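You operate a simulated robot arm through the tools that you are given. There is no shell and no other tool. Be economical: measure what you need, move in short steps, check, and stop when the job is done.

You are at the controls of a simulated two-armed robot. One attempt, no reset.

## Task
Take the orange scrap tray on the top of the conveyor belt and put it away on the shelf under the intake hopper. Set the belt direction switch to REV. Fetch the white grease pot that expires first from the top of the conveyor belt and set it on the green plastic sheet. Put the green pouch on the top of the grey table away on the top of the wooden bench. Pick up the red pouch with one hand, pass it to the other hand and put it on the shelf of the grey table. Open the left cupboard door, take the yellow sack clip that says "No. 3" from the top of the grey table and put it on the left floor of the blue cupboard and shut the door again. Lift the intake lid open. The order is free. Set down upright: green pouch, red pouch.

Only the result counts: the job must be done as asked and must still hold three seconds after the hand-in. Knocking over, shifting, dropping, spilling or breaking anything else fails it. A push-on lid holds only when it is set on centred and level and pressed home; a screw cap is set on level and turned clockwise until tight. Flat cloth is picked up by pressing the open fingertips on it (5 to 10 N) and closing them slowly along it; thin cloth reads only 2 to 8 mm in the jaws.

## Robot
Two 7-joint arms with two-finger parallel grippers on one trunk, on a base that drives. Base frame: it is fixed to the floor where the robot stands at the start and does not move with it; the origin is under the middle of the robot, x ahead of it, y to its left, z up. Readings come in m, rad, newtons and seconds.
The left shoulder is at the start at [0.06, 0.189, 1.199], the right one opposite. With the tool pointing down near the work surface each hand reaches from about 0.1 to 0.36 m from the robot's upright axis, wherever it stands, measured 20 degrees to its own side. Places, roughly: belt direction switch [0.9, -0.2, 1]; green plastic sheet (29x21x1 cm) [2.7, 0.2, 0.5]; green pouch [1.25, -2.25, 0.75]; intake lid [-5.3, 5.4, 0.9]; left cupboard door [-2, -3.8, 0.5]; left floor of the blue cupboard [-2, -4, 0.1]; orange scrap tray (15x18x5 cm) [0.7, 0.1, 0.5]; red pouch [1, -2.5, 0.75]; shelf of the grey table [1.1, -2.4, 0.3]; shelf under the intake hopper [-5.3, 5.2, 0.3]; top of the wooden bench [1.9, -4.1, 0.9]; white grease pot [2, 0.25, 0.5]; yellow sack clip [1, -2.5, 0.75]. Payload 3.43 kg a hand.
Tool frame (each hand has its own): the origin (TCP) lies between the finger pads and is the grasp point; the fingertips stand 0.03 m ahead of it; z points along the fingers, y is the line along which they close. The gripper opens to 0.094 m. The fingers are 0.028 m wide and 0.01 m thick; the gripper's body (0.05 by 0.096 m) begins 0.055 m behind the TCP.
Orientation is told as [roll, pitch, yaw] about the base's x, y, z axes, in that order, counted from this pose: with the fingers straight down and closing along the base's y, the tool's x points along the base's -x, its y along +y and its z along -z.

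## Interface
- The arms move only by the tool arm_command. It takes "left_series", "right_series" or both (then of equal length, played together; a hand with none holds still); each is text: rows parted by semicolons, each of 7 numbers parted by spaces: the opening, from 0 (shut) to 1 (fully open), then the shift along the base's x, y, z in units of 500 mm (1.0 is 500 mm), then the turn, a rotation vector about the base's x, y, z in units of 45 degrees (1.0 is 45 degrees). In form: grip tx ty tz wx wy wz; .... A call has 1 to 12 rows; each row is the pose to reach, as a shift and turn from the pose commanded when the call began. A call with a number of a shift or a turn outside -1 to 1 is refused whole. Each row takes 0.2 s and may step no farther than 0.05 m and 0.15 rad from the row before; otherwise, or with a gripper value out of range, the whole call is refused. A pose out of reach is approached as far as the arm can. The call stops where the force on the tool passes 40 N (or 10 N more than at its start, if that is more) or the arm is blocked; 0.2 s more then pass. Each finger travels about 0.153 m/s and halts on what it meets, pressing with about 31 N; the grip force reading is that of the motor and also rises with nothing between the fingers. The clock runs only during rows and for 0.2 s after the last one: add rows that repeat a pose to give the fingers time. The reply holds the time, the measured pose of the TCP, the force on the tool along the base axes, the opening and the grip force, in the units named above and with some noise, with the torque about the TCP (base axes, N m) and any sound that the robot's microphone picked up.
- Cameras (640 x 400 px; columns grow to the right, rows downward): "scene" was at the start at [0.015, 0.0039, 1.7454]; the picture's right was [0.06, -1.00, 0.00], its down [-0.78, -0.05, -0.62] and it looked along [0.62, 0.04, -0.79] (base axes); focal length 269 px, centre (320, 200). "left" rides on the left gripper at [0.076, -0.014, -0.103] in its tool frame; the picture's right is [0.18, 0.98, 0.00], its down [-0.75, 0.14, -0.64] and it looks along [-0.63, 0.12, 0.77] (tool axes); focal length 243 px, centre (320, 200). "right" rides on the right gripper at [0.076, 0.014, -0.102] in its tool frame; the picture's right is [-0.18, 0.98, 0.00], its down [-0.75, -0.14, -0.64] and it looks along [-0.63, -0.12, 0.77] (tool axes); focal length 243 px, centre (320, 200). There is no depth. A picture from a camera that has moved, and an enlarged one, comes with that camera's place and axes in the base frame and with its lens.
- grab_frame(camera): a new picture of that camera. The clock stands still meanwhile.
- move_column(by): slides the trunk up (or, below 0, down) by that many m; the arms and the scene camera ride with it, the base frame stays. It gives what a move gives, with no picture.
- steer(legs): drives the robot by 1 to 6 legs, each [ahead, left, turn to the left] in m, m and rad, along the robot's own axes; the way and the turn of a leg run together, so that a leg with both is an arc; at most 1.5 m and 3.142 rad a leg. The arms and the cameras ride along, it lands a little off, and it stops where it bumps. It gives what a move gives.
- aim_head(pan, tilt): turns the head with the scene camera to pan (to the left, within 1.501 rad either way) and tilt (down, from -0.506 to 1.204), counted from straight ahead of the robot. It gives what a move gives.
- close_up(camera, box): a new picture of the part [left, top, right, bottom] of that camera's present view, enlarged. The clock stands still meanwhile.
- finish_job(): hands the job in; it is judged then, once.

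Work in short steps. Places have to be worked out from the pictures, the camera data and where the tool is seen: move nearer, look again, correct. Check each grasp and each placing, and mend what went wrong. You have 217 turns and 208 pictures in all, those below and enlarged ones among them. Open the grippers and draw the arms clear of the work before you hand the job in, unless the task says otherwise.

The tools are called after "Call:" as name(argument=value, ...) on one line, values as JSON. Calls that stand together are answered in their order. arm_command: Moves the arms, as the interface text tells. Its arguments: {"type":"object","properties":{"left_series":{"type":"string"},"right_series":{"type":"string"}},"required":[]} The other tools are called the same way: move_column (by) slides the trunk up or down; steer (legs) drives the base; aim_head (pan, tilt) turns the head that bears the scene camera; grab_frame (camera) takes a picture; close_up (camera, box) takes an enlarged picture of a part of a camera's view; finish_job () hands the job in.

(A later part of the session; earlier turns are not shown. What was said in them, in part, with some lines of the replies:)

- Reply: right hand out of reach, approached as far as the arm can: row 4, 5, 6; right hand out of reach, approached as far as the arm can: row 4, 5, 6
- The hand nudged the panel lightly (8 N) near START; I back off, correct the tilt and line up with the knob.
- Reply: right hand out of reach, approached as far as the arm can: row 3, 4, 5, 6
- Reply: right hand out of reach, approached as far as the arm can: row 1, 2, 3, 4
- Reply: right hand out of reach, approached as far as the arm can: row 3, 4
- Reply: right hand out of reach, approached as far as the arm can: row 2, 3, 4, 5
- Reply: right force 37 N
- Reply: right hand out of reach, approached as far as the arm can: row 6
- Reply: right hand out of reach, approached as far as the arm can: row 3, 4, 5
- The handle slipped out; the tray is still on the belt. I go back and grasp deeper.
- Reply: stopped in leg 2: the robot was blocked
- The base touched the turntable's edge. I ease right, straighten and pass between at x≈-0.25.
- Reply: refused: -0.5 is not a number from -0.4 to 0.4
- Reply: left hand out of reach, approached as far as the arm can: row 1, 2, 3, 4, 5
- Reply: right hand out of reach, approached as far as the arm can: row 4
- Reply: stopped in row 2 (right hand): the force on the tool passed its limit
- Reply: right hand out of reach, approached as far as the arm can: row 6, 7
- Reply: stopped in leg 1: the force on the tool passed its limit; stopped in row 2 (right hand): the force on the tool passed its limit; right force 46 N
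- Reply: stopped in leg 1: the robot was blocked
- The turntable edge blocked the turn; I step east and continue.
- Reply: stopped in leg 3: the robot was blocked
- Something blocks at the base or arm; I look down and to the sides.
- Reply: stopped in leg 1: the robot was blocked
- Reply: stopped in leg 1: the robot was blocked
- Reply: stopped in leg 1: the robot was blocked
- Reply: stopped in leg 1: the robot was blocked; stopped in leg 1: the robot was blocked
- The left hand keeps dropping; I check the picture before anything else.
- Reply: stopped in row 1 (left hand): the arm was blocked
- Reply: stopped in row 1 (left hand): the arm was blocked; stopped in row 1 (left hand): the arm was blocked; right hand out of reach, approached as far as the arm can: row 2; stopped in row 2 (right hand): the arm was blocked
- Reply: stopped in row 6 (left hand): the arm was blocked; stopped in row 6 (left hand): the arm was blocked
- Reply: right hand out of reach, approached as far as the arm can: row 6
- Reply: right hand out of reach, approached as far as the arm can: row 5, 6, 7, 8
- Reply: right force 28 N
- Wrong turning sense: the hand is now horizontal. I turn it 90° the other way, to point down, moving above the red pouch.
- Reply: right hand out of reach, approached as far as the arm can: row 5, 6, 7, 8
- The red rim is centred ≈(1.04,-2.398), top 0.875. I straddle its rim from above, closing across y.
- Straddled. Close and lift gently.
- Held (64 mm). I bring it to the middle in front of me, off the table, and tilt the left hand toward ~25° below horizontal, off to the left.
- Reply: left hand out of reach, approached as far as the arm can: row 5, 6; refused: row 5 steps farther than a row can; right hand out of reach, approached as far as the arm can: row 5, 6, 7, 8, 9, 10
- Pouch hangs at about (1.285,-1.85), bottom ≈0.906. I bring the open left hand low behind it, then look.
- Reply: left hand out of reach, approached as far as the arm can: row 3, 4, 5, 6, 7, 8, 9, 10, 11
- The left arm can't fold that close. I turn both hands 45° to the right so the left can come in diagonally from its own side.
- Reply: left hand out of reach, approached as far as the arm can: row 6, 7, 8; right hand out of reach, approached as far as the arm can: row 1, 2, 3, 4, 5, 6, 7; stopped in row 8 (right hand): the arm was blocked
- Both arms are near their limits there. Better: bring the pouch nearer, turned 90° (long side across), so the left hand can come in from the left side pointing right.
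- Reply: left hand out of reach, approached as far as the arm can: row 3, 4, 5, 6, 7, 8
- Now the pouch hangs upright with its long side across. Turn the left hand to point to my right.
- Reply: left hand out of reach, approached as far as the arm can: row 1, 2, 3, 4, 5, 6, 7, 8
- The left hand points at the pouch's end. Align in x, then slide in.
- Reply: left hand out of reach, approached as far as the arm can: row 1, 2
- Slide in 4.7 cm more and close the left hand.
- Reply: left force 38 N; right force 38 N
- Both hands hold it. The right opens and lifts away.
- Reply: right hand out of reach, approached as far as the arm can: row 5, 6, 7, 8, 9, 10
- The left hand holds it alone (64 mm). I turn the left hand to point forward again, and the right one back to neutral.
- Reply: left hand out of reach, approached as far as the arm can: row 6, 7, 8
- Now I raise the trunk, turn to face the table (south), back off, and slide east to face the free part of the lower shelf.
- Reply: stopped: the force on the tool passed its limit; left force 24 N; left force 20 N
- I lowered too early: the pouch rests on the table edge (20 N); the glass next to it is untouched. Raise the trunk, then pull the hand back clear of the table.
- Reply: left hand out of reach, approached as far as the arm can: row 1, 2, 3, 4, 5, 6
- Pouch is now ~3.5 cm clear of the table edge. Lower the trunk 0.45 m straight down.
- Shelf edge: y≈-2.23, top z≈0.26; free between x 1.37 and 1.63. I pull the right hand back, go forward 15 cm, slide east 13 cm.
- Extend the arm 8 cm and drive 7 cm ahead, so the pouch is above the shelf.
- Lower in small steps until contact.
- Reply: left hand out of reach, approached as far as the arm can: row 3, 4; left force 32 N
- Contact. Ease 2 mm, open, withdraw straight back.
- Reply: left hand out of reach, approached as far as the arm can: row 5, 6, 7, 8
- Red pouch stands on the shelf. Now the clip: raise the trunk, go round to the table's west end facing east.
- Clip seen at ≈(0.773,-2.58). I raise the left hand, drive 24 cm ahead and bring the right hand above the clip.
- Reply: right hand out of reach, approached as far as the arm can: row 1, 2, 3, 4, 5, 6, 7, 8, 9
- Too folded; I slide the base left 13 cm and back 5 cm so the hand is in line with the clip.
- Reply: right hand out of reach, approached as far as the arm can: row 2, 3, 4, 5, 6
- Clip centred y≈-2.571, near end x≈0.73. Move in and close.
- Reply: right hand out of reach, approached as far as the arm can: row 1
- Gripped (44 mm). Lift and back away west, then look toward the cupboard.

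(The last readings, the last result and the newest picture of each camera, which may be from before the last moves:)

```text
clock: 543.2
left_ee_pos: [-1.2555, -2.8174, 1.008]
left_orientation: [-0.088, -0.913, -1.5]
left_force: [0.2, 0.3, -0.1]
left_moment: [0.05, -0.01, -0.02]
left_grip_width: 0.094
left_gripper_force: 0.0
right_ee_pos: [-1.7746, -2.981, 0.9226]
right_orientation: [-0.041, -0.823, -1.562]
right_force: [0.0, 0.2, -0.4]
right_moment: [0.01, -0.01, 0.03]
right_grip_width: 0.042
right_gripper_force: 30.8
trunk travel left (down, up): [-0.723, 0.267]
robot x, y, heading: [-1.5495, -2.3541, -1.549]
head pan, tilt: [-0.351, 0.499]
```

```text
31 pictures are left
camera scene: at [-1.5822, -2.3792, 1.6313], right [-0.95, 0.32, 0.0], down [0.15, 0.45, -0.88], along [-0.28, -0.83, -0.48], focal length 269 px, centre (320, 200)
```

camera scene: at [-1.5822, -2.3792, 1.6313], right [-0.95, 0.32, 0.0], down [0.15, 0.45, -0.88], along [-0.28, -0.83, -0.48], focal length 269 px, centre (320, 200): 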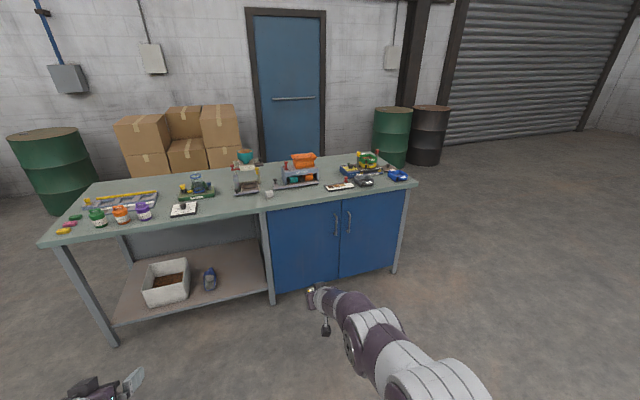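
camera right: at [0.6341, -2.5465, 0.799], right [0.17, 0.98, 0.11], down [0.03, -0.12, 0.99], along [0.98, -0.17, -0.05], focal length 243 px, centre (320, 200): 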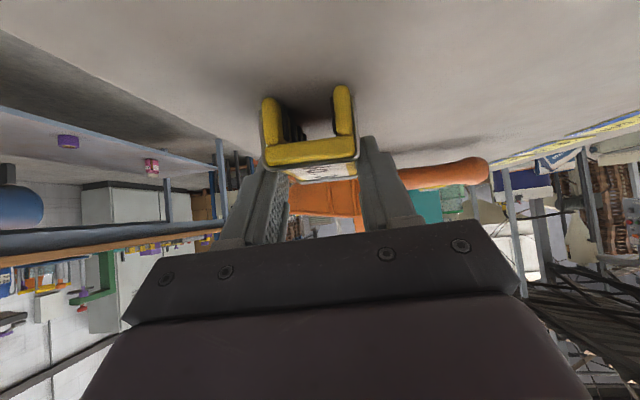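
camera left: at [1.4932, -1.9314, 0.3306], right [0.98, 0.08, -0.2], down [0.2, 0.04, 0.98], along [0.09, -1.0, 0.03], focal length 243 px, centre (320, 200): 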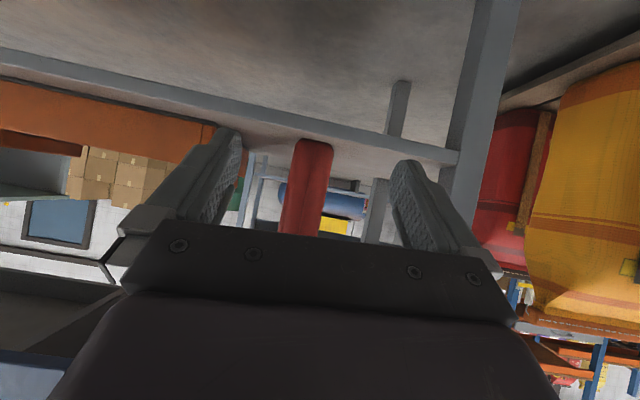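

Cupboard front y≈-3.8; left door's vertical handle ≈(-2.17,-3.77, z 0.53–0.72), hinge at x≈-1.71. I retract the right hand (with the clip), lower the trunk and approach the handle with the left hand.

Call:
arm_command(right_series="0 0 0.06 0.02 0 0 0;0 -0.02 0.12 0.04 0 0 0;0 -0.04 0.18 0.06 0 0 0;0 -0.06 0.24 0.08 0 0 0;0 -0.08 0.3 0.1 0 0 0;0 -0.08 0.3 0.1 0 0 0")

Call:
steer(legs=[[0, -0.9, -0.022], [0.6, 0, 0]])

Call:
move_column(by=-0.38)

Call:
grab_frame(camera="left")

```text
clock: 544.6
left_ee_pos: [-1.2537, -2.8175, 1.007]
left_orientation: [-0.087, -0.912, -1.499]
left_force: [-0.4, -0.6, -0.4]
left_moment: [0.0, 0.0, 0.02]
left_grip_width: 0.094
left_gripper_force: 0.0
right_ee_pos: [-1.8128, -2.8316, 0.9755]
right_orientation: [-0.039, -0.824, -1.562]
right_force: [-0.4, -1.0, 0.2]
right_moment: [0.04, -0.01, 0.04]
right_grip_width: 0.0422
right_gripper_force: 30.9
right hand out of reach, approached as far as the arm can: row 1
trunk travel left (down, up): [-0.723, 0.267]
robot x, y, heading: [-1.5524, -2.3495, -1.543]
head pan, tilt: [-0.351, 0.499]
```

```text
clock: 552.4
left_ee_pos: [-2.1746, -3.4361, 1.0078]
left_orientation: [-0.088, -0.913, -1.504]
left_force: [-0.5, 0.1, 0.5]
left_moment: [-0.03, -0.04, -0.03]
left_grip_width: 0.094
left_gripper_force: 0.0
right_ee_pos: [-2.7315, -3.4482, 0.9754]
right_orientation: [-0.038, -0.825, -1.568]
right_force: [-0.2, -0.1, 0.3]
right_moment: [0.0, 0.03, 0.03]
right_grip_width: 0.0422
right_gripper_force: 30.7
trunk travel left (down, up): [-0.723, 0.267]
robot x, y, heading: [-2.4658, -2.9707, -1.548]
head pan, tilt: [-0.351, 0.499]
```

```text
clock: 556.1
left_ee_pos: [-2.1743, -3.4357, 0.6278]
left_orientation: [-0.086, -0.913, -1.505]
left_force: [0.2, 0.4, 0.1]
left_moment: [0.02, -0.01, 0.0]
left_grip_width: 0.0943
left_gripper_force: 0.0
right_ee_pos: [-2.7322, -3.4474, 0.5941]
right_orientation: [-0.04, -0.824, -1.565]
right_force: [0.2, 0.3, -1.2]
right_moment: [-0.02, -0.02, -0.01]
right_grip_width: 0.0421
right_gripper_force: 31.7
trunk travel left (down, up): [-0.343, 0.647]
robot x, y, heading: [-2.465, -2.9675, -1.552]
head pan, tilt: [-0.351, 0.499]
```

```text
30 pictures are left
camera left: at [-2.1879, -3.3085, 0.6303], right [0.97, 0.11, -0.2], down [0.19, 0.05, 0.98], along [0.12, -0.99, 0.03], focal length 243 px, centre (320, 200)
```

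left: 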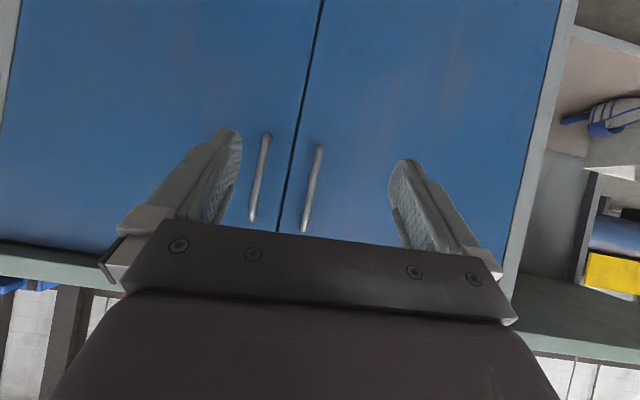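

Handle at x≈-2.152, z 0.55–0.70. Align and drive 0.27 m ahead.

Call:
arm_command(left_series="0.8 0.02 0 0 0 0 0;0.8 0.044 0 0 0 0 0;0.8 0.044 0 0 0 0 0")

Call:
steer(legs=[[0.27, 0, 0]])

Call:
grab_frame(camera="left")

```text
clock: 556.9
left_ee_pos: [-2.1509, -3.4365, 0.6275]
left_orientation: [-0.089, -0.913, -1.504]
left_force: [0.6, 0.1, 0.8]
left_moment: [-0.01, 0.01, 0.0]
left_grip_width: 0.0751
left_gripper_force: 0.1
right_ee_pos: [-2.7319, -3.4484, 0.5947]
right_orientation: [-0.041, -0.824, -1.566]
right_force: [-1.1, 0.2, 0.3]
right_moment: [-0.02, -0.02, 0.03]
right_grip_width: 0.042
right_gripper_force: 30.8
trunk travel left (down, up): [-0.343, 0.647]
robot x, y, heading: [-2.4654, -2.9697, -1.547]
head pan, tilt: [-0.351, 0.499]
```

```text
clock: 558.8
left_ee_pos: [-2.1483, -3.7081, 0.6276]
left_orientation: [-0.089, -0.913, -1.508]
left_force: [-0.1, -0.3, 0.3]
left_moment: [0.0, 0.03, 0.02]
left_grip_width: 0.0753
left_gripper_force: 0.1
right_ee_pos: [-2.7281, -3.7161, 0.595]
right_orientation: [-0.041, -0.824, -1.569]
right_force: [0.4, -0.8, -1.6]
right_moment: [0.01, 0.02, 0.01]
right_grip_width: 0.0424
right_gripper_force: 30.8
trunk travel left (down, up): [-0.343, 0.647]
robot x, y, heading: [-2.4629, -3.2389, -1.556]
head pan, tilt: [-0.351, 0.499]
```

```text
29 pictures are left
camera left: at [-2.162, -3.5795, 0.6298], right [0.97, 0.11, -0.2], down [0.19, 0.05, 0.98], along [0.11, -0.99, 0.03], focal length 243 px, centre (320, 200)
```

left: 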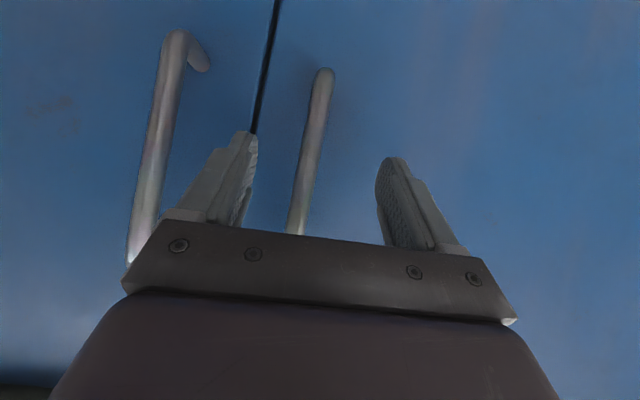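

The bar is between the fingers. Advance 4.5 cm, close on it; pull the right hand back a little.

Call:
arm_command(left_series="0.8 -0.006 -0.04 0 0 0 0;0.8 -0.012 -0.08 0 0 0 0;0.8 -0.012 -0.092 0 0 0 0;0.4 -0.012 -0.092 0 0 0 0;0 -0.012 -0.092 0 0 0 0;0 -0.012 -0.092 0 0 0 0")

Call:
grab_frame(camera="left")

```text
clock: 559.8
left_ee_pos: [-2.1537, -3.745, 0.6241]
left_orientation: [-0.085, -0.908, -1.501]
left_force: [-2.2, 19.7, 8.7]
left_moment: [-0.09, 0.04, -0.16]
left_grip_width: 0.0402
left_gripper_force: 2.5
right_ee_pos: [-2.7277, -3.7148, 0.5938]
right_orientation: [-0.038, -0.824, -1.568]
right_force: [0.7, -0.5, -0.4]
right_moment: [-0.01, -0.03, 0.01]
right_grip_width: 0.042
right_gripper_force: 30.9
trunk travel left (down, up): [-0.343, 0.647]
robot x, y, heading: [-2.4615, -3.2402, -1.55]
head pan, tilt: [-0.351, 0.499]
stopped in row 4 (left hand): the force on the tool passed its limit (the readings are from after the stop); the commanded pose is now the measured one
```

```text
28 pictures are left
camera left: at [-2.1674, -3.6184, 0.6282], right [0.97, 0.11, -0.2], down [0.19, 0.04, 0.98], along [0.12, -0.99, 0.02], focal length 243 px, centre (320, 200)
```

left: 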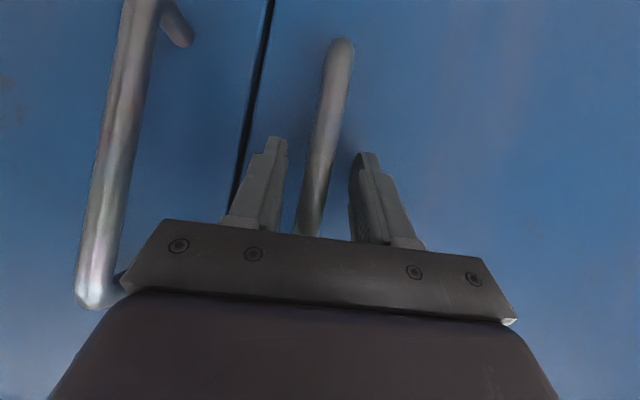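

Fingertips reached the door panel. Back off 5 mm and close.

Call:
arm_command(left_series="0.4 0 0.012 0 0 0 0;0.2 0 0.012 0 0 0 0;0 0 0.012 0 0 0 0;0 0 0.012 0 0 0 0;0 0 0.012 0 0 0 0", right_series="0 0 0.04 0 0 0 0;0 0 0.08 0 0 0 0;0 0 0.1 0 0 0 0;0 0 0.1 0 0 0 0;0 0 0.1 0 0 0 0")

```text
clock: 561.0
left_ee_pos: [-2.1567, -3.7427, 0.6239]
left_orientation: [-0.084, -0.904, -1.508]
left_force: [-39.0, 2.7, -8.7]
left_moment: [-0.51, -1.32, -0.02]
left_grip_width: 0.0188
left_gripper_force: 45.0
right_ee_pos: [-2.7298, -3.666, 0.5936]
right_orientation: [-0.036, -0.824, -1.569]
right_force: [0.1, 0.4, 0.4]
right_moment: [0.02, -0.01, -0.01]
right_grip_width: 0.0419
right_gripper_force: 31.1
trunk travel left (down, up): [-0.343, 0.647]
robot x, y, heading: [-2.4628, -3.235, -1.552]
head pan, tilt: [-0.351, 0.499]
```

Bar gripped (19 mm). Pull the door along its arc by driving back.

Call:
steer(legs=[[-0.06, 0.0, 0], [-0.06, 0.018, 0]])

Call:
steer(legs=[[-0.057, 0.02, 0], [-0.053, 0.026, 0]])

Call:
grab_frame(camera="left")

```text
clock: 562.5
left_ee_pos: [-2.1345, -3.6408, 0.6234]
left_orientation: [-0.084, -0.903, -1.489]
left_force: [9.9, -2.8, -6.5]
left_moment: [-0.18, 0.15, 0.24]
left_grip_width: 0.0181
left_gripper_force: 45.0
right_ee_pos: [-2.7147, -3.5664, 0.5945]
right_orientation: [-0.039, -0.822, -1.562]
right_force: [-0.4, -0.1, 0.3]
right_moment: [0.01, 0.02, -0.01]
right_grip_width: 0.0421
right_gripper_force: 30.9
trunk travel left (down, up): [-0.343, 0.647]
robot x, y, heading: [-2.4518, -3.1376, -1.554]
head pan, tilt: [-0.351, 0.499]
stopped in leg 2: the force on the tool passed its limit (the readings are from after the stop); the commanded pose is now the measured one
```

```text
clock: 563.5
left_ee_pos: [-2.1135, -3.5903, 0.6239]
left_orientation: [-0.078, -0.902, -1.482]
left_force: [8.2, -4.0, -6.7]
left_moment: [-0.27, 0.07, 0.28]
left_grip_width: 0.0179
left_gripper_force: 45.2
right_ee_pos: [-2.696, -3.5176, 0.5947]
right_orientation: [-0.042, -0.822, -1.56]
right_force: [0.0, 0.0, 0.1]
right_moment: [-0.01, -0.01, 0.02]
right_grip_width: 0.0423
right_gripper_force: 30.8
trunk travel left (down, up): [-0.343, 0.647]
robot x, y, heading: [-2.4353, -3.0842, -1.545]
head pan, tilt: [-0.351, 0.499]
stopped in leg 1: the force on the tool passed its limit (the readings are from after the stop); the commanded pose is now the measured one
```

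```text
27 pictures are left
camera left: at [-2.1313, -3.4628, 0.6277], right [0.97, 0.14, -0.19], down [0.19, 0.04, 0.98], along [0.15, -0.99, 0.02], focal length 243 px, centre (320, 200)
```

left: 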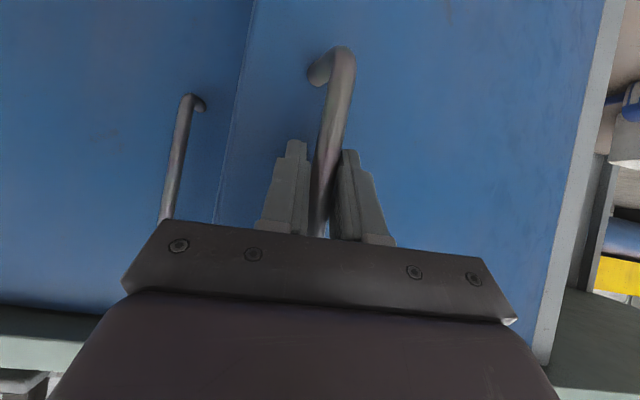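

The door is ~20° open. Continue the arc with more sideways motion.

Call:
steer(legs=[[-0.05, 0.025, 0], [-0.05, 0.033, 0]])

Call:
steer(legs=[[-0.045, 0.035, 0], [-0.045, 0.042, 0]])

Call:
steer(legs=[[-0.04, 0.045, 0], [-0.035, 0.05, 0]])

Call:
aim_head(pan=0.1, tilt=0.85)

Call:
grab_frame(camera="scene")

```text
clock: 564.6
left_ee_pos: [-2.0862, -3.5399, 0.6241]
left_orientation: [-0.072, -0.9, -1.478]
left_force: [9.2, -5.5, -8.1]
left_moment: [0.04, 0.02, 0.17]
left_grip_width: 0.0183
left_gripper_force: 45.1
right_ee_pos: [-2.6715, -3.4688, 0.5942]
right_orientation: [-0.043, -0.82, -1.56]
right_force: [0.2, 0.5, -0.2]
right_moment: [0.0, 0.01, 0.01]
right_grip_width: 0.0422
right_gripper_force: 30.6
trunk travel left (down, up): [-0.343, 0.647]
robot x, y, heading: [-2.4085, -3.0365, -1.545]
head pan, tilt: [-0.351, 0.499]
stopped in leg 1: the force on the tool passed its limit (the readings are from after the stop); the commanded pose is now the measured one
```

```text
clock: 566.6
left_ee_pos: [-2.0102, -3.4534, 0.6246]
left_orientation: [-0.073, -0.903, -1.476]
left_force: [10.3, -11.5, -11.9]
left_moment: [0.18, 0.06, 0.22]
left_grip_width: 0.0181
left_gripper_force: 45.6
right_ee_pos: [-2.5973, -3.3774, 0.5934]
right_orientation: [-0.042, -0.821, -1.56]
right_force: [-0.6, -0.3, -0.7]
right_moment: [0.02, -0.03, 0.0]
right_grip_width: 0.0421
right_gripper_force: 31.2
trunk travel left (down, up): [-0.343, 0.647]
robot x, y, heading: [-2.3366, -2.947, -1.545]
head pan, tilt: [-0.351, 0.499]
stopped in leg 2: the force on the tool passed its limit (the readings are from after the stop); the commanded pose is now the measured one
```

```text
clock: 567.5
left_ee_pos: [-1.9779, -3.4248, 0.6232]
left_orientation: [-0.07, -0.902, -1.475]
left_force: [9.9, -12.3, -12.2]
left_moment: [-0.48, 0.11, 0.19]
left_grip_width: 0.0181
left_gripper_force: 45.0
right_ee_pos: [-2.5671, -3.3512, 0.5932]
right_orientation: [-0.04, -0.818, -1.559]
right_force: [0.3, -0.9, -0.4]
right_moment: [0.05, 0.01, -0.04]
right_grip_width: 0.0425
right_gripper_force: 31.3
trunk travel left (down, up): [-0.343, 0.647]
robot x, y, heading: [-2.3026, -2.9226, -1.548]
head pan, tilt: [-0.351, 0.499]
stopped in leg 1: the force on the tool passed its limit (the readings are from after the stop); the commanded pose is now the measured one
```

```text
clock: 568.4
left_ee_pos: [-1.9784, -3.4255, 0.6236]
left_orientation: [-0.069, -0.902, -1.481]
left_force: [12.6, -17.6, -13.9]
left_moment: [0.63, 0.06, 0.05]
left_grip_width: 0.0183
left_gripper_force: 44.6
right_ee_pos: [-2.5668, -3.3507, 0.5923]
right_orientation: [-0.043, -0.818, -1.56]
right_force: [-0.4, 0.0, -0.5]
right_moment: [0.03, -0.01, -0.02]
right_grip_width: 0.042
right_gripper_force: 30.9
trunk travel left (down, up): [-0.343, 0.647]
robot x, y, heading: [-2.3022, -2.9213, -1.544]
head pan, tilt: [0.099, 0.85]
```

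```text
26 pictures are left
camera scene: at [-2.2956, -2.9426, 1.2213], right [-0.99, -0.12, 0.0], down [-0.09, 0.75, -0.66], along [0.08, -0.65, -0.75], focal length 269 px, centre (320, 200)
```

scene: 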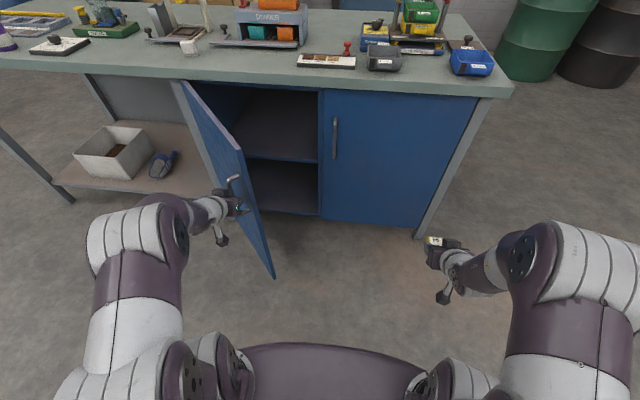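

Door ~60° open. Continue the arc further toward 90°.

Call:
steer(legs=[[-0.025, 0.043, 0], [-0.02, 0.046, 0]])

Call:
steer(legs=[[-0.012, 0.048, 0], [-0.006, 0.05, 0]])

Call:
steer(legs=[[0.0, 0.05, 0], [0.008, 0.05, 0]])

```text
clock: 569.9
left_ee_pos: [-1.891, -3.3752, 0.6256]
left_orientation: [-0.069, -0.902, -1.479]
left_force: [-3.5, 10.2, -13.5]
left_moment: [0.23, -0.13, -0.07]
left_grip_width: 0.018
left_gripper_force: 44.9
right_ee_pos: [-2.4784, -3.3031, 0.5944]
right_orientation: [-0.039, -0.821, -1.559]
right_force: [0.4, 0.7, -0.1]
right_moment: [0.03, -0.01, 0.0]
right_grip_width: 0.042
right_gripper_force: 31.1
trunk travel left (down, up): [-0.343, 0.647]
robot x, y, heading: [-2.218, -2.8719, -1.551]
head pan, tilt: [0.099, 0.85]
```

```text
clock: 571.2
left_ee_pos: [-1.8337, -3.3565, 0.624]
left_orientation: [-0.066, -0.899, -1.484]
left_force: [-4.3, 15.4, 11.1]
left_moment: [-0.33, -0.08, 0.13]
left_grip_width: 0.0178
left_gripper_force: 45.1
right_ee_pos: [-2.4218, -3.2852, 0.5944]
right_orientation: [-0.037, -0.825, -1.563]
right_force: [-0.5, -0.6, 0.3]
right_moment: [0.02, -0.01, 0.0]
right_grip_width: 0.0422
right_gripper_force: 31.5
trunk travel left (down, up): [-0.343, 0.647]
robot x, y, heading: [-2.1562, -2.8606, -1.547]
head pan, tilt: [0.099, 0.85]
stopped in leg 2: the force on the tool passed its limit (the readings are from after the stop); the commanded pose is now the measured one
```

```text
clock: 572.0
left_ee_pos: [-1.8214, -3.3554, 0.623]
left_orientation: [-0.065, -0.896, -1.484]
left_force: [-4.3, 19.0, 11.4]
left_moment: [-0.77, -0.1, 0.13]
left_grip_width: 0.0179
left_gripper_force: 44.8
right_ee_pos: [-2.4072, -3.2831, 0.5948]
right_orientation: [-0.038, -0.822, -1.563]
right_force: [-0.6, -0.5, -0.1]
right_moment: [0.03, 0.03, -0.03]
right_grip_width: 0.0423
right_gripper_force: 31.0
trunk travel left (down, up): [-0.343, 0.647]
robot x, y, heading: [-2.1421, -2.8603, -1.543]
head pan, tilt: [0.099, 0.85]
stopped in leg 1: the force on the tool passed its limit (the readings are from after the stop); the commanded pose is now the measured one
```

Door ~75–80° open. Release the handle and back off; then look.

Call:
arm_command(left_series="0.3 0 0 0 0 0 0;0.5 0 0 0 0 0 0;0.5 0 0 0 0 0 0")

Call:
steer(legs=[[-0.2, 0, 0]])

Call:
grab_frame(camera="scene")

```text
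clock: 572.8
left_ee_pos: [-1.8215, -3.3559, 0.6221]
left_orientation: [-0.065, -0.893, -1.487]
left_force: [0.5, -0.1, -0.8]
left_moment: [0.01, 0.04, -0.02]
left_grip_width: 0.047
left_gripper_force: 0.0
right_ee_pos: [-2.4073, -3.2861, 0.5928]
right_orientation: [-0.038, -0.82, -1.56]
right_force: [0.0, 0.3, 0.4]
right_moment: [-0.02, 0.01, -0.01]
right_grip_width: 0.0422
right_gripper_force: 30.8
trunk travel left (down, up): [-0.343, 0.647]
robot x, y, heading: [-2.1449, -2.8561, -1.55]
head pan, tilt: [0.099, 0.85]
```

```text
clock: 574.4
left_ee_pos: [-1.8274, -3.1574, 0.6216]
left_orientation: [-0.066, -0.894, -1.485]
left_force: [-0.5, 0.7, 0.7]
left_moment: [-0.02, 0.0, 0.04]
left_grip_width: 0.047
left_gripper_force: 0.0
right_ee_pos: [-2.4124, -3.0854, 0.5939]
right_orientation: [-0.038, -0.823, -1.561]
right_force: [0.0, 1.8, -0.1]
right_moment: [0.03, -0.01, 0.0]
right_grip_width: 0.042
right_gripper_force: 31.1
trunk travel left (down, up): [-0.343, 0.647]
robot x, y, heading: [-2.1508, -2.6538, -1.546]
head pan, tilt: [0.099, 0.85]
```

```text
25 pictures are left
camera scene: at [-2.1428, -2.675, 1.2214], right [-0.99, -0.12, 0.0], down [-0.09, 0.75, -0.66], along [0.08, -0.66, -0.75], focal length 269 px, centre (320, 200)
```

scene: 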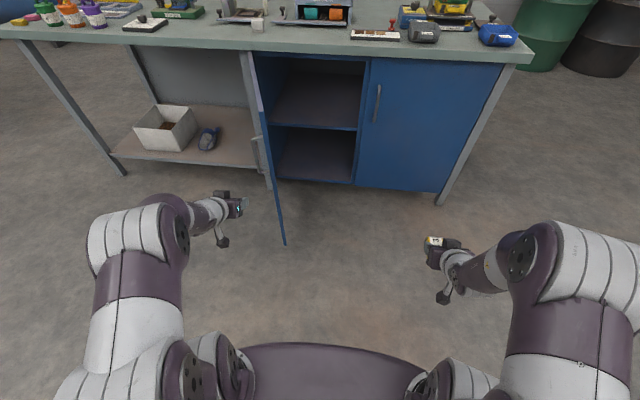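

Door stays open at ~66–70°. Floor of the cupboard z≈0.09, left compartment x -1.70…-2.21. I move west, go ahead so the left hand is inside the opening, then sweep left to push the door wider.

Call:
steer(legs=[[0, -0.18, 0], [0.42, 0, -0.02]])

Call:
grab_frame(camera="scene")

```text
clock: 578.0
left_ee_pos: [-2.0125, -3.5907, 0.6212]
left_orientation: [-0.067, -0.895, -1.515]
left_force: [0.1, -0.5, 0.8]
left_moment: [0.01, -0.01, -0.01]
left_grip_width: 0.047
left_gripper_force: 0.1
right_ee_pos: [-2.5954, -3.5017, 0.5934]
right_orientation: [-0.04, -0.82, -1.589]
right_force: [0.3, 0.6, -0.4]
right_moment: [0.02, 0.0, -0.02]
right_grip_width: 0.0422
right_gripper_force: 31.3
trunk travel left (down, up): [-0.343, 0.647]
robot x, y, heading: [-2.3237, -3.0821, -1.577]
head pan, tilt: [0.099, 0.85]
```

```text
24 pictures are left
camera scene: at [-2.3148, -3.1003, 1.2214], right [-1.0, -0.09, 0.0], down [-0.07, 0.75, -0.66], along [0.06, -0.66, -0.75], focal length 269 px, centre (320, 200)
```

scene: 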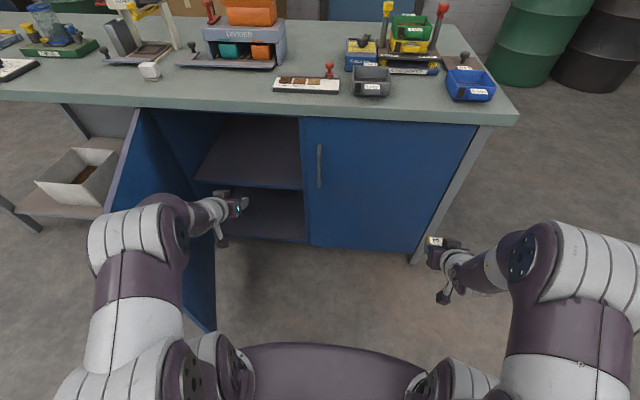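

The whole left arm is on the inner side of the door. Sweep left 0.27 m to push it open.

Call:
steer(legs=[[0, 0.27, 0]])

Call:
grab_frame(camera="scene")

```text
clock: 579.9
left_ee_pos: [-1.7432, -3.5914, 0.6214]
left_orientation: [-0.066, -0.895, -1.511]
left_force: [-1.0, -0.5, 0.8]
left_moment: [-0.03, -0.03, 0.0]
left_grip_width: 0.0469
left_gripper_force: 0.1
right_ee_pos: [-2.3267, -3.5039, 0.594]
right_orientation: [-0.039, -0.819, -1.587]
right_force: [-0.5, 0.5, 0.0]
right_moment: [0.0, -0.03, -0.04]
right_grip_width: 0.0421
right_gripper_force: 30.8
trunk travel left (down, up): [-0.343, 0.647]
robot x, y, heading: [-2.052, -3.0803, -1.576]
head pan, tilt: [0.099, 0.85]
```

```text
23 pictures are left
camera scene: at [-2.0448, -3.1009, 1.2214], right [-1.0, -0.1, 0.0], down [-0.07, 0.75, -0.66], along [0.06, -0.66, -0.75], focal length 269 px, centre (320, 200)
```

scene: 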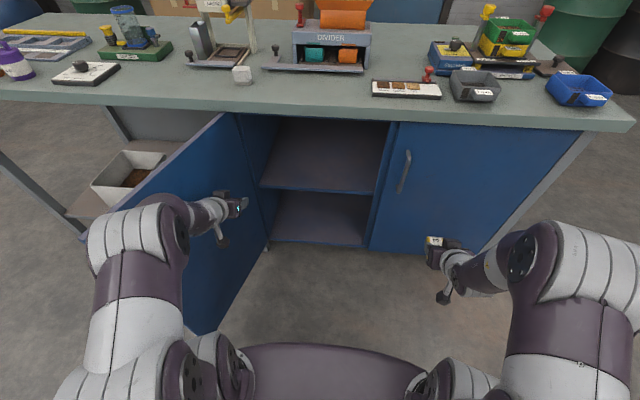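

Door is now ~105° open. I bring the right hand (clip) to the middle and forward, left hand a bit inward, then lower the trunk.

Call:
arm_command(right_series="0 0.07 -0.02 0 0 0 0;0 0.14 -0.05 0 0 0 0;0 0.21 -0.08 0 0 0 0;0 0.28 -0.12 0 0 0 0;0 0.35 -0.16 0 0 0 0;0 0.42 -0.2 0 0 0 0;0 0.49 -0.24 0 0 0 0;0 0.56 -0.28 0 0 0 0;0 0.6 -0.3 0 0 0 0;0 0.6 -0.3 0 0 0 0", left_series="0.5 -0.02 0 0 0 0 0;0.5 -0.05 0 0 0 0 0;0.5 -0.08 0 0 0 0 0;0.5 -0.1 0 0 0 0 0;0.5 -0.1 0 0 0 0 0;0.5 -0.1 0 0 0 0 0;0.5 -0.1 0 0 0 0 0;0.5 -0.1 0 0 0 0 0;0.5 -0.1 0 0 0 0 0;0.5 -0.1 0 0 0 0 0")

Call:
move_column(by=-0.33)

Call:
grab_frame(camera="right")

```text
clock: 582.1
left_ee_pos: [-1.7926, -3.5925, 0.6201]
left_orientation: [-0.071, -0.89, -1.512]
left_force: [0.9, -0.4, -2.2]
left_moment: [-0.06, 0.03, -0.01]
left_grip_width: 0.0472
left_gripper_force: 0.1
right_ee_pos: [-2.0196, -3.6502, 0.5888]
right_orientation: [-0.167, -0.807, -1.418]
right_force: [2.1, -3.6, 0.5]
right_moment: [0.09, -0.02, -0.4]
right_grip_width: 0.0417
right_gripper_force: 31.2
right hand out of reach, approached as far as the arm can: row 1, 2, 3, 4, 5, 6, 7, 8, 9
trunk travel left (down, up): [-0.343, 0.647]
robot x, y, heading: [-2.053, -3.0818, -1.573]
head pan, tilt: [0.099, 0.85]
```

```text
clock: 585.4
left_ee_pos: [-1.7944, -3.592, 0.2925]
left_orientation: [-0.065, -0.893, -1.513]
left_force: [-0.5, -0.5, -0.2]
left_moment: [-0.03, -0.03, 0.03]
left_grip_width: 0.047
left_gripper_force: 0.0
right_ee_pos: [-2.0218, -3.6484, 0.257]
right_orientation: [-0.038, -0.82, -1.589]
right_force: [0.6, -0.9, -0.3]
right_moment: [0.02, -0.01, -0.01]
right_grip_width: 0.0422
right_gripper_force: 30.6
trunk travel left (down, up): [-0.013, 0.977]
robot x, y, heading: [-2.0499, -3.0815, -1.579]
head pan, tilt: [0.099, 0.85]
```

```text
22 pictures are left
camera right: at [-1.9999, -3.5225, 0.2712], right [0.98, -0.17, 0.11], down [-0.12, -0.04, 0.99], along [-0.17, -0.98, -0.06], focal length 243 px, centre (320, 200)
```

right: 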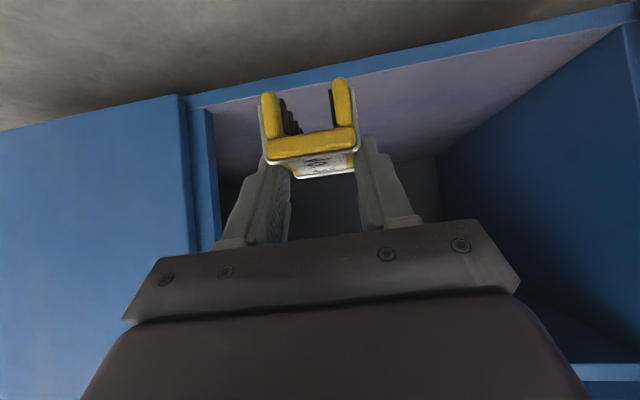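

The hand looks straight into the left compartment. Drive 0.27 m ahead.

Call:
steer(legs=[[0.27, 0, 0]])

Call:
grab_frame(camera="right")

```text
clock: 587.3
left_ee_pos: [-1.7945, -3.8627, 0.2929]
left_orientation: [-0.065, -0.894, -1.514]
left_force: [-0.1, -0.4, -0.1]
left_moment: [-0.03, -0.04, -0.01]
left_grip_width: 0.047
left_gripper_force: 0.1
right_ee_pos: [-2.0215, -3.918, 0.2573]
right_orientation: [-0.04, -0.818, -1.59]
right_force: [0.3, 0.0, 0.2]
right_moment: [0.0, -0.01, -0.01]
right_grip_width: 0.042
right_gripper_force: 31.0
trunk travel left (down, up): [-0.013, 0.977]
robot x, y, heading: [-2.0535, -3.3527, -1.569]
head pan, tilt: [0.099, 0.85]
```

```text
21 pictures are left
camera right: at [-2.0011, -3.7923, 0.2711], right [0.98, -0.17, 0.11], down [-0.12, -0.04, 0.99], along [-0.17, -0.98, -0.06], focal length 243 px, centre (320, 200)
```

right: 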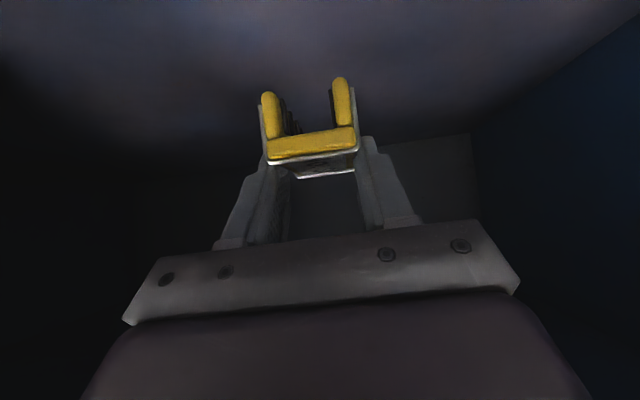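

Inside. Lower onto the floor stepwise.

Call:
arm_command(right_series="0 0 0 -0.06 0 0 0;0 0 0 -0.12 0 0 0;0 0 0 -0.17 0 0 0;0 0 0 -0.2 0 0 0;0 0 0 -0.22 0 0 0;0 0 0 -0.235 0 0 0;0 0 0 -0.25 0 0 0;0 0 0 -0.25 0 0 0")

Call:
grab_frame(camera="right")

```text
clock: 588.4
left_ee_pos: [-1.7949, -3.8617, 0.2931]
left_orientation: [-0.068, -0.897, -1.513]
left_force: [0.1, -1.1, 0.6]
left_moment: [0.0, 0.0, -0.01]
left_grip_width: 0.047
left_gripper_force: 0.0
right_ee_pos: [-2.019, -3.923, 0.1661]
right_orientation: [-0.027, -0.844, -1.603]
right_force: [-0.5, 1.5, 16.5]
right_moment: [0.35, -0.18, 0.02]
right_grip_width: 0.0419
right_gripper_force: 30.7
trunk travel left (down, up): [-0.013, 0.977]
robot x, y, heading: [-2.0529, -3.355, -1.575]
head pan, tilt: [0.099, 0.85]
stopped in row 5 (right hand): the force on the tool passed its limit (the readings are from after the stop); the commanded pose is now the measured one
```

```text
20 pictures are left
camera right: at [-1.9978, -3.7974, 0.1769], right [0.98, -0.17, 0.12], down [-0.12, -0.01, 0.99], along [-0.17, -0.99, -0.04], focal length 243 px, centre (320, 200)
```

right: 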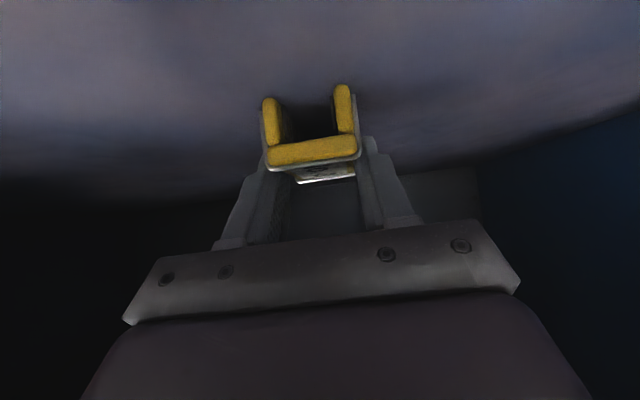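

Contact at floor z≈0.13. Ease, open, and withdraw.

Call:
arm_command(right_series="0 0 0 0.004 0 0 0;0.4 0 0 0.004 0 0 0;0.7 0 0 0.004 0 0 0;0.7 0 0 0.004 0 0 0;0.7 0 0.04 0.03 0 0 0;0.7 0 0.1 0.07 0 0 0;0.7 0 0.14 0.1 0 0 0;0.7 0 0.14 0.1 0 0 0")

Call:
steer(legs=[[-0.27, 0, 0]])

Call:
grab_frame(camera="right")

```text
clock: 590.2
left_ee_pos: [-1.7945, -3.862, 0.2926]
left_orientation: [-0.066, -0.893, -1.513]
left_force: [0.4, 0.1, 0.3]
left_moment: [-0.01, -0.01, 0.01]
left_grip_width: 0.0469
left_gripper_force: 0.0
right_ee_pos: [-2.0189, -3.853, 0.2124]
right_orientation: [-0.031, -0.835, -1.597]
right_force: [0.6, -0.7, -0.3]
right_moment: [-0.02, -0.01, 0.01]
right_grip_width: 0.0657
right_gripper_force: 0.1
trunk travel left (down, up): [-0.013, 0.977]
robot x, y, heading: [-2.0548, -3.3528, -1.574]
head pan, tilt: [0.099, 0.85]
```

```text
clock: 592.1
left_ee_pos: [-1.7921, -3.5853, 0.2928]
left_orientation: [-0.065, -0.893, -1.51]
left_force: [-0.7, 0.0, 0.3]
left_moment: [0.02, -0.01, 0.01]
left_grip_width: 0.0471
left_gripper_force: 0.0
right_ee_pos: [-2.0172, -3.5763, 0.2143]
right_orientation: [-0.028, -0.835, -1.594]
right_force: [0.7, 1.2, 0.6]
right_moment: [-0.02, -0.01, 0.01]
right_grip_width: 0.0659
right_gripper_force: 0.2
trunk travel left (down, up): [-0.013, 0.977]
robot x, y, heading: [-2.0533, -3.078, -1.571]
head pan, tilt: [0.099, 0.85]
```

```text
19 pictures are left
camera right: at [-1.9959, -3.4505, 0.2248], right [0.98, -0.17, 0.12], down [-0.12, -0.02, 0.99], along [-0.16, -0.99, -0.04], focal length 243 px, centre (320, 200)
```

right: 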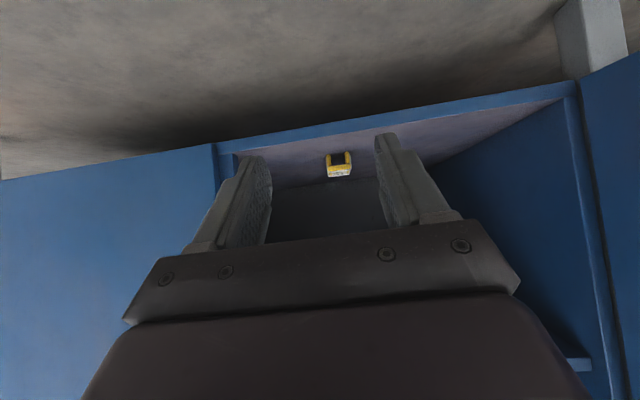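

The clip sits on the left floor. Now shut the door: move the right hand aside, back off, go round the door's free edge with the left hand.

Call:
arm_command(right_series="0 -0.07 0.01 0.04 0 0 0;0 -0.14 0.02 0.08 0 0 0;0 -0.21 0.03 0.12 0 0 0;0 -0.28 0.04 0.16 0 0 0;0 -0.35 0.04 0.2 0 0 0;0 -0.42 0.04 0.24 0 0 0;0 -0.48 0.04 0.28 0 0 0;0 -0.48 0.04 0.28 0 0 0", left_series="0 0 0 0 0 0 0;0 0 0 0 0 0 0;0 0 0 0 0 0 0;0 0 0 0 0 0 0;0 0 0 0 0 0 0;0 0 0 0 0 0 0;0 0 0 0 0 0 0;0 0 0 0 0 0 0")

Call:
steer(legs=[[-0.37, 0, 0]])

Call:
move_column(by=0.2)

Call:
steer(legs=[[0, 0.4, 0]])

Call:
grab_frame(camera="scene")

```text
clock: 593.9
left_ee_pos: [-1.7919, -3.5855, 0.2916]
left_orientation: [-0.067, -0.893, -1.509]
left_force: [0.8, -0.1, 1.2]
left_moment: [0.01, -0.01, -0.01]
left_grip_width: 0.0001
left_gripper_force: 30.7
right_ee_pos: [-2.2589, -3.5581, 0.3538]
right_orientation: [-0.032, -0.836, -1.593]
right_force: [-0.2, -0.5, 0.7]
right_moment: [0.01, -0.04, 0.01]
right_grip_width: 0.0001
right_gripper_force: 31.2
trunk travel left (down, up): [-0.013, 0.977]
robot x, y, heading: [-2.0529, -3.0764, -1.568]
head pan, tilt: [0.099, 0.85]
```

```text
clock: 596.3
left_ee_pos: [-1.7931, -3.2208, 0.2935]
left_orientation: [-0.064, -0.895, -1.511]
left_force: [-0.4, 0.6, -0.3]
left_moment: [0.02, -0.01, 0.03]
left_grip_width: 0.0
left_gripper_force: 31.0
right_ee_pos: [-2.2582, -3.1915, 0.3529]
right_orientation: [-0.03, -0.836, -1.596]
right_force: [-0.9, 0.1, -0.1]
right_moment: [-0.02, -0.02, -0.01]
right_grip_width: 0.0
right_gripper_force: 31.8
trunk travel left (down, up): [-0.013, 0.977]
robot x, y, heading: [-2.0542, -2.7106, -1.573]
head pan, tilt: [0.099, 0.85]
```

```text
clock: 598.4
left_ee_pos: [-1.7918, -3.22, 0.492]
left_orientation: [-0.066, -0.894, -1.511]
left_force: [0.0, 0.8, 0.8]
left_moment: [0.01, 0.07, 0.0]
left_grip_width: 0.0
left_gripper_force: 30.8
right_ee_pos: [-2.2578, -3.1931, 0.5527]
right_orientation: [-0.029, -0.835, -1.595]
right_force: [0.5, -0.6, 1.4]
right_moment: [0.04, 0.0, -0.01]
right_grip_width: 0.0002
right_gripper_force: 31.4
trunk travel left (down, up): [-0.213, 0.777]
robot x, y, heading: [-2.0543, -2.7139, -1.571]
head pan, tilt: [0.099, 0.85]
```

```text
clock: 600.9
left_ee_pos: [-1.3945, -3.2248, 0.4918]
left_orientation: [-0.066, -0.893, -1.518]
left_force: [-0.2, -0.9, 0.3]
left_moment: [-0.01, 0.03, 0.03]
left_grip_width: 0.0
left_gripper_force: 31.2
right_ee_pos: [-1.8603, -3.1935, 0.5532]
right_orientation: [-0.029, -0.837, -1.602]
right_force: [-0.9, 1.1, 0.3]
right_moment: [-0.01, -0.02, 0.02]
right_grip_width: 0.0
right_gripper_force: 31.0
trunk travel left (down, up): [-0.213, 0.777]
robot x, y, heading: [-1.6513, -2.7147, -1.582]
head pan, tilt: [0.099, 0.85]
```

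```text
18 pictures are left
camera scene: at [-1.6435, -2.7323, 1.0914], right [-1.0, -0.09, 0.0], down [-0.07, 0.75, -0.66], along [0.06, -0.66, -0.75], focal length 269 px, centre (320, 200)
```

scene: 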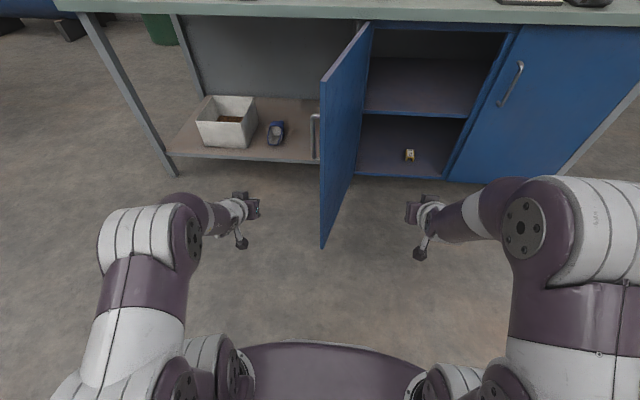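

The clip is visible inside; the door is between my hands. Forward 0.25 m, then sweep right with the left hand to close it.

Call:
steer(legs=[[0.22, 0, 0], [0, -0.5, 0]])

Call:
grab_frame(camera="scene")

```text
clock: 605.1
left_ee_pos: [-1.8917, -3.4393, 0.4929]
left_orientation: [-0.065, -0.894, -1.534]
left_force: [-0.3, -0.1, -0.4]
left_moment: [-0.02, -0.02, 0.0]
left_grip_width: 0.0
left_gripper_force: 31.4
right_ee_pos: [-2.3561, -3.3999, 0.5521]
right_orientation: [-0.029, -0.836, -1.618]
right_force: [0.3, -0.6, -0.9]
right_moment: [0.01, 0.0, 0.0]
right_grip_width: 0.0001
right_gripper_force: 30.6
trunk travel left (down, up): [-0.213, 0.777]
robot x, y, heading: [-2.1426, -2.9226, -1.597]
head pan, tilt: [0.099, 0.85]
```

```text
17 pictures are left
camera scene: at [-2.1329, -2.9429, 1.0914], right [-1.0, -0.07, 0.0], down [-0.06, 0.75, -0.66], along [0.05, -0.66, -0.75], focal length 269 px, centre (320, 200)
```

scene: 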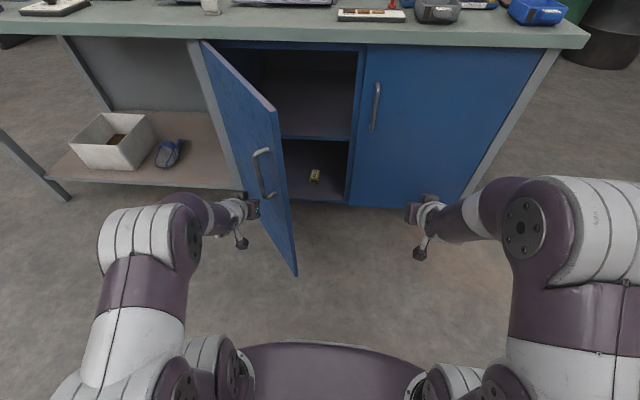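

Continue: diagonal right-forward, then straight forward to press it shut with the left fingertips.

Call:
steer(legs=[[0.06, -0.14, 0], [0.17, -0.02, 0]])

Call:
grab_frame(camera="scene")

```text
clock: 607.5
left_ee_pos: [-2.0554, -3.667, 0.492]
left_orientation: [-0.066, -0.893, -1.532]
left_force: [-0.7, 0.1, -0.2]
left_moment: [0.02, -0.01, 0.01]
left_grip_width: 0.0
left_gripper_force: 31.2
right_ee_pos: [-2.5197, -3.6292, 0.5529]
right_orientation: [-0.03, -0.836, -1.616]
right_force: [0.0, 0.0, -0.6]
right_moment: [-0.02, -0.03, -0.01]
right_grip_width: 0.0001
right_gripper_force: 30.8
trunk travel left (down, up): [-0.213, 0.777]
robot x, y, heading: [-2.3028, -3.15, -1.597]
head pan, tilt: [0.099, 0.85]
```

```text
16 pictures are left
camera scene: at [-2.2972, -3.1712, 1.0914], right [-1.0, -0.08, 0.0], down [-0.06, 0.75, -0.66], along [0.05, -0.66, -0.75], focal length 269 px, centre (320, 200)
```

scene: 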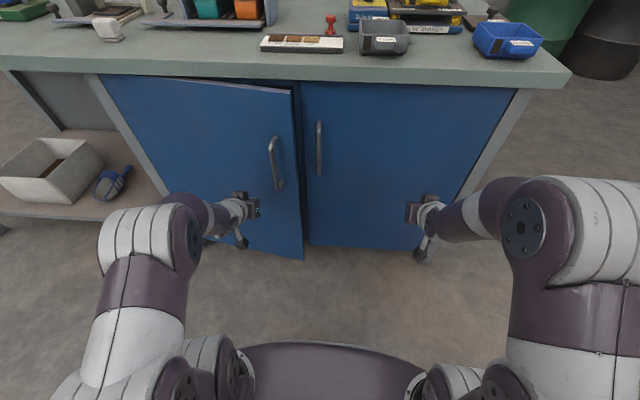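

Almost closed. Pull the right hand back 10 cm and push on with the left.

Call:
arm_command(right_series="0 0 0.07 0.04 0 0 0;0 0 0.14 0.08 0 0 0;0 0 0.14 0.1 0 0 0")

Call:
steer(legs=[[0.13, -0.01, 0]])

Call:
grab_frame(camera="scene")

```text
clock: 608.4
left_ee_pos: [-2.0548, -3.6667, 0.4915]
left_orientation: [-0.065, -0.893, -1.532]
left_force: [-0.2, 0.2, 0.3]
left_moment: [0.01, 0.0, 0.0]
left_grip_width: 0.0003
left_gripper_force: 31.3
right_ee_pos: [-2.5204, -3.558, 0.6039]
right_orientation: [-0.03, -0.838, -1.617]
right_force: [0.5, 0.8, -0.3]
right_moment: [0.0, -0.04, 0.0]
right_grip_width: 0.0002
right_gripper_force: 31.3
trunk travel left (down, up): [-0.213, 0.777]
robot x, y, heading: [-2.3037, -3.1516, -1.596]
head pan, tilt: [0.099, 0.85]
```

```text
clock: 609.5
left_ee_pos: [-2.0623, -3.7465, 0.4876]
left_orientation: [-0.064, -0.879, -1.529]
left_force: [-0.3, 8.8, 3.5]
left_moment: [-0.06, 0.0, -0.03]
left_grip_width: 0.0
left_gripper_force: 30.9
right_ee_pos: [-2.5268, -3.6434, 0.6038]
right_orientation: [-0.03, -0.835, -1.616]
right_force: [0.8, -1.1, 1.0]
right_moment: [-0.02, -0.01, -0.03]
right_grip_width: 0.0
right_gripper_force: 31.0
trunk travel left (down, up): [-0.213, 0.777]
robot x, y, heading: [-2.3098, -3.2375, -1.592]
head pan, tilt: [0.099, 0.85]
stopped in leg 1: the force on the tool passed its limit (the readings are from after the stop); the commanded pose is now the measured one
```

```text
15 pictures are left
camera scene: at [-2.3058, -3.2556, 1.0912], right [-1.0, -0.08, 0.0], down [-0.06, 0.75, -0.66], along [0.05, -0.66, -0.75], focal length 269 px, centre (320, 200)
```

scene: 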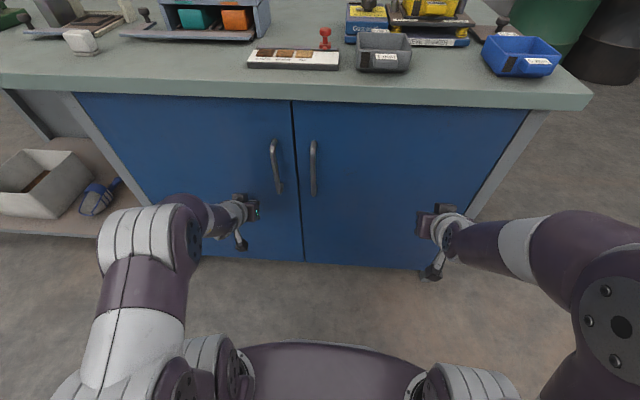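

The door is shut (pushed with the force limit). Back away and check it stays flush.

Call:
steer(legs=[[-0.4, 0, 0]])

Call:
aim_head(pan=0.0, tilt=0.6)

Call:
close_up(camera="scene", box=[180, 60, 480, 260])

```text
clock: 612.0
left_ee_pos: [-2.0549, -3.3446, 0.4884]
left_orientation: [-0.065, -0.877, -1.531]
left_force: [0.1, -0.3, -0.5]
left_moment: [-0.03, 0.03, 0.02]
left_grip_width: 0.0
left_gripper_force: 31.1
right_ee_pos: [-2.5188, -3.2401, 0.6033]
right_orientation: [-0.032, -0.833, -1.616]
right_force: [-0.1, 0.1, 0.6]
right_moment: [-0.01, -0.03, 0.0]
right_grip_width: 0.0
right_gripper_force: 31.1
trunk travel left (down, up): [-0.213, 0.777]
robot x, y, heading: [-2.3037, -2.8331, -1.594]
head pan, tilt: [0.099, 0.85]
```

```text
clock: 612.8
left_ee_pos: [-2.0535, -3.3444, 0.4878]
left_orientation: [-0.064, -0.877, -1.53]
left_force: [-0.4, -0.1, -0.6]
left_moment: [0.02, -0.01, 0.02]
left_grip_width: 0.0
left_gripper_force: 31.6
right_ee_pos: [-2.5209, -3.2415, 0.6035]
right_orientation: [-0.03, -0.835, -1.616]
right_force: [-0.1, -0.3, 1.2]
right_moment: [-0.01, -0.04, 0.04]
right_grip_width: 0.0
right_gripper_force: 31.7
trunk travel left (down, up): [-0.213, 0.777]
robot x, y, heading: [-2.3074, -2.8376, -1.589]
head pan, tilt: [0.0, 0.6]
```

```text
2.00 times, centred on (330, 160) of scene
camera zoom: at [-2.3048, -2.8641, 1.1122], right [-1.0, 0.02, 0.0], down [0.01, 0.57, -0.82], along [-0.02, -0.82, -0.57], focal length 538 px, centre (300, 280)
```

zoom: 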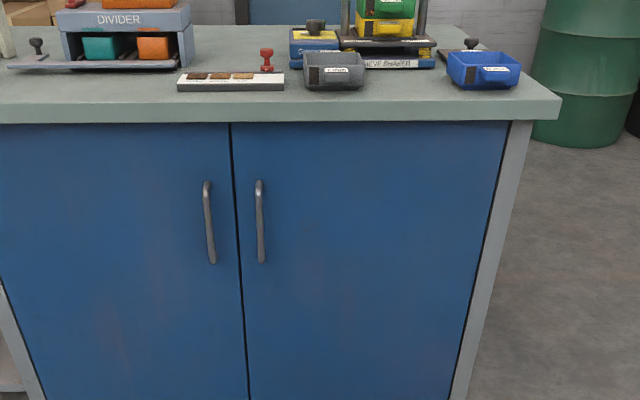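

Both doors are flush. One last distant check of the table shelf and bench; then open the grippers.

Call:
arm_command(left_series="1 0 0 0 0 0 0;1 0 0 0 0 0 0;1 0 0 0 0 0 0", right_series="1 0 0 0 0 0 0;1 0 0 0 0 0 0;1 0 0 0 0 0 0")

Call:
aim_head(pan=1.5, tilt=0.15)

Call:
close_up(camera="scene", box=[220, 140, 480, 300])

```text
clock: 613.6
left_ee_pos: [-2.0544, -3.3448, 0.4877]
left_orientation: [-0.064, -0.879, -1.53]
left_force: [-0.5, 0.1, -0.9]
left_moment: [-0.02, 0.01, -0.01]
left_grip_width: 0.094
left_gripper_force: 0.0
right_ee_pos: [-2.5194, -3.2407, 0.6039]
right_orientation: [-0.029, -0.834, -1.615]
right_force: [-0.4, 0.1, -0.7]
right_moment: [0.0, -0.02, -0.02]
right_grip_width: 0.0939
right_gripper_force: 0.0
trunk travel left (down, up): [-0.213, 0.777]
robot x, y, heading: [-2.3033, -2.8382, -1.593]
head pan, tilt: [0.0, 0.6]
```

```text
clock: 615.2
left_ee_pos: [-2.0538, -3.3441, 0.4877]
left_orientation: [-0.065, -0.878, -1.53]
left_force: [-0.3, 0.2, -0.8]
left_moment: [0.02, 0.0, -0.03]
left_grip_width: 0.094
left_gripper_force: 0.1
right_ee_pos: [-2.5198, -3.2396, 0.6043]
right_orientation: [-0.031, -0.834, -1.617]
right_force: [0.3, -0.1, -0.1]
right_moment: [0.0, -0.03, 0.02]
right_grip_width: 0.0939
right_gripper_force: 0.0
trunk travel left (down, up): [-0.213, 0.777]
robot x, y, heading: [-2.3045, -2.8333, -1.596]
head pan, tilt: [1.499, 0.15]
```

```text
2.46 times, centred on (350, 220) of scene
camera zoom: at [-2.2105, -2.7845, 1.1538], right [-0.09, -1.0, 0.0], down [-0.15, 0.01, -0.99], along [0.98, -0.09, -0.15], focal length 662 px, centre (246, 151)
```

zoom: 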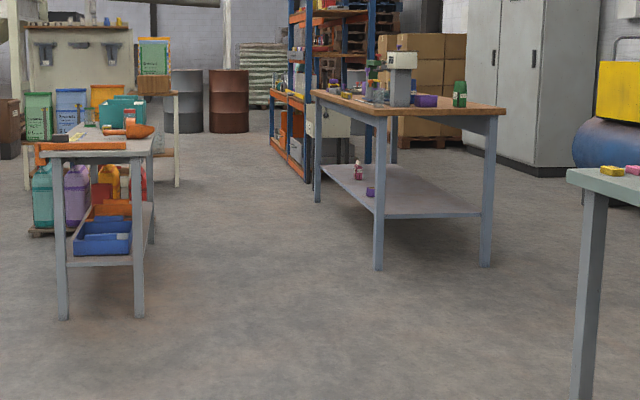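

The green pouch stands on the bench and the red pouch is upright on the shelf behind the orange tray. The grippers are open and the arms are clear, so I hand the job in.

Call:
finish_job()

```text
The job is handed in.
```

I finished every part of the job and handed it in:

- **Scrap tray:** it is on the shelf under the intake hopper.
- **Belt switch:** it points to REV.
- **Grease pot:** the one dated 27 FEB 27, which expires before the 09 JUL 27 pot, stands on the green sheet.
- **Green pouch:** it stands upright on the wooden bench.
- **Red pouch:** I passed it from the right hand to the left, and it stands upright on the grey table's shelf.
- **Yellow clip No. 3:** it is on the left floor of the blue cupboard, and the door is shut flush.
- **Intake lid:** it is open at its end stop and stays there.

Along the way there were a few unplanned contacts. The right hand lightly touched the control panel near START. The base bumped the turntable edge twice, and the right arm caught on a roof post. The red pouch also briefly rested on the table edge while it was in the gripper. I saw nothing pressed, moved or knocked over by any of these.
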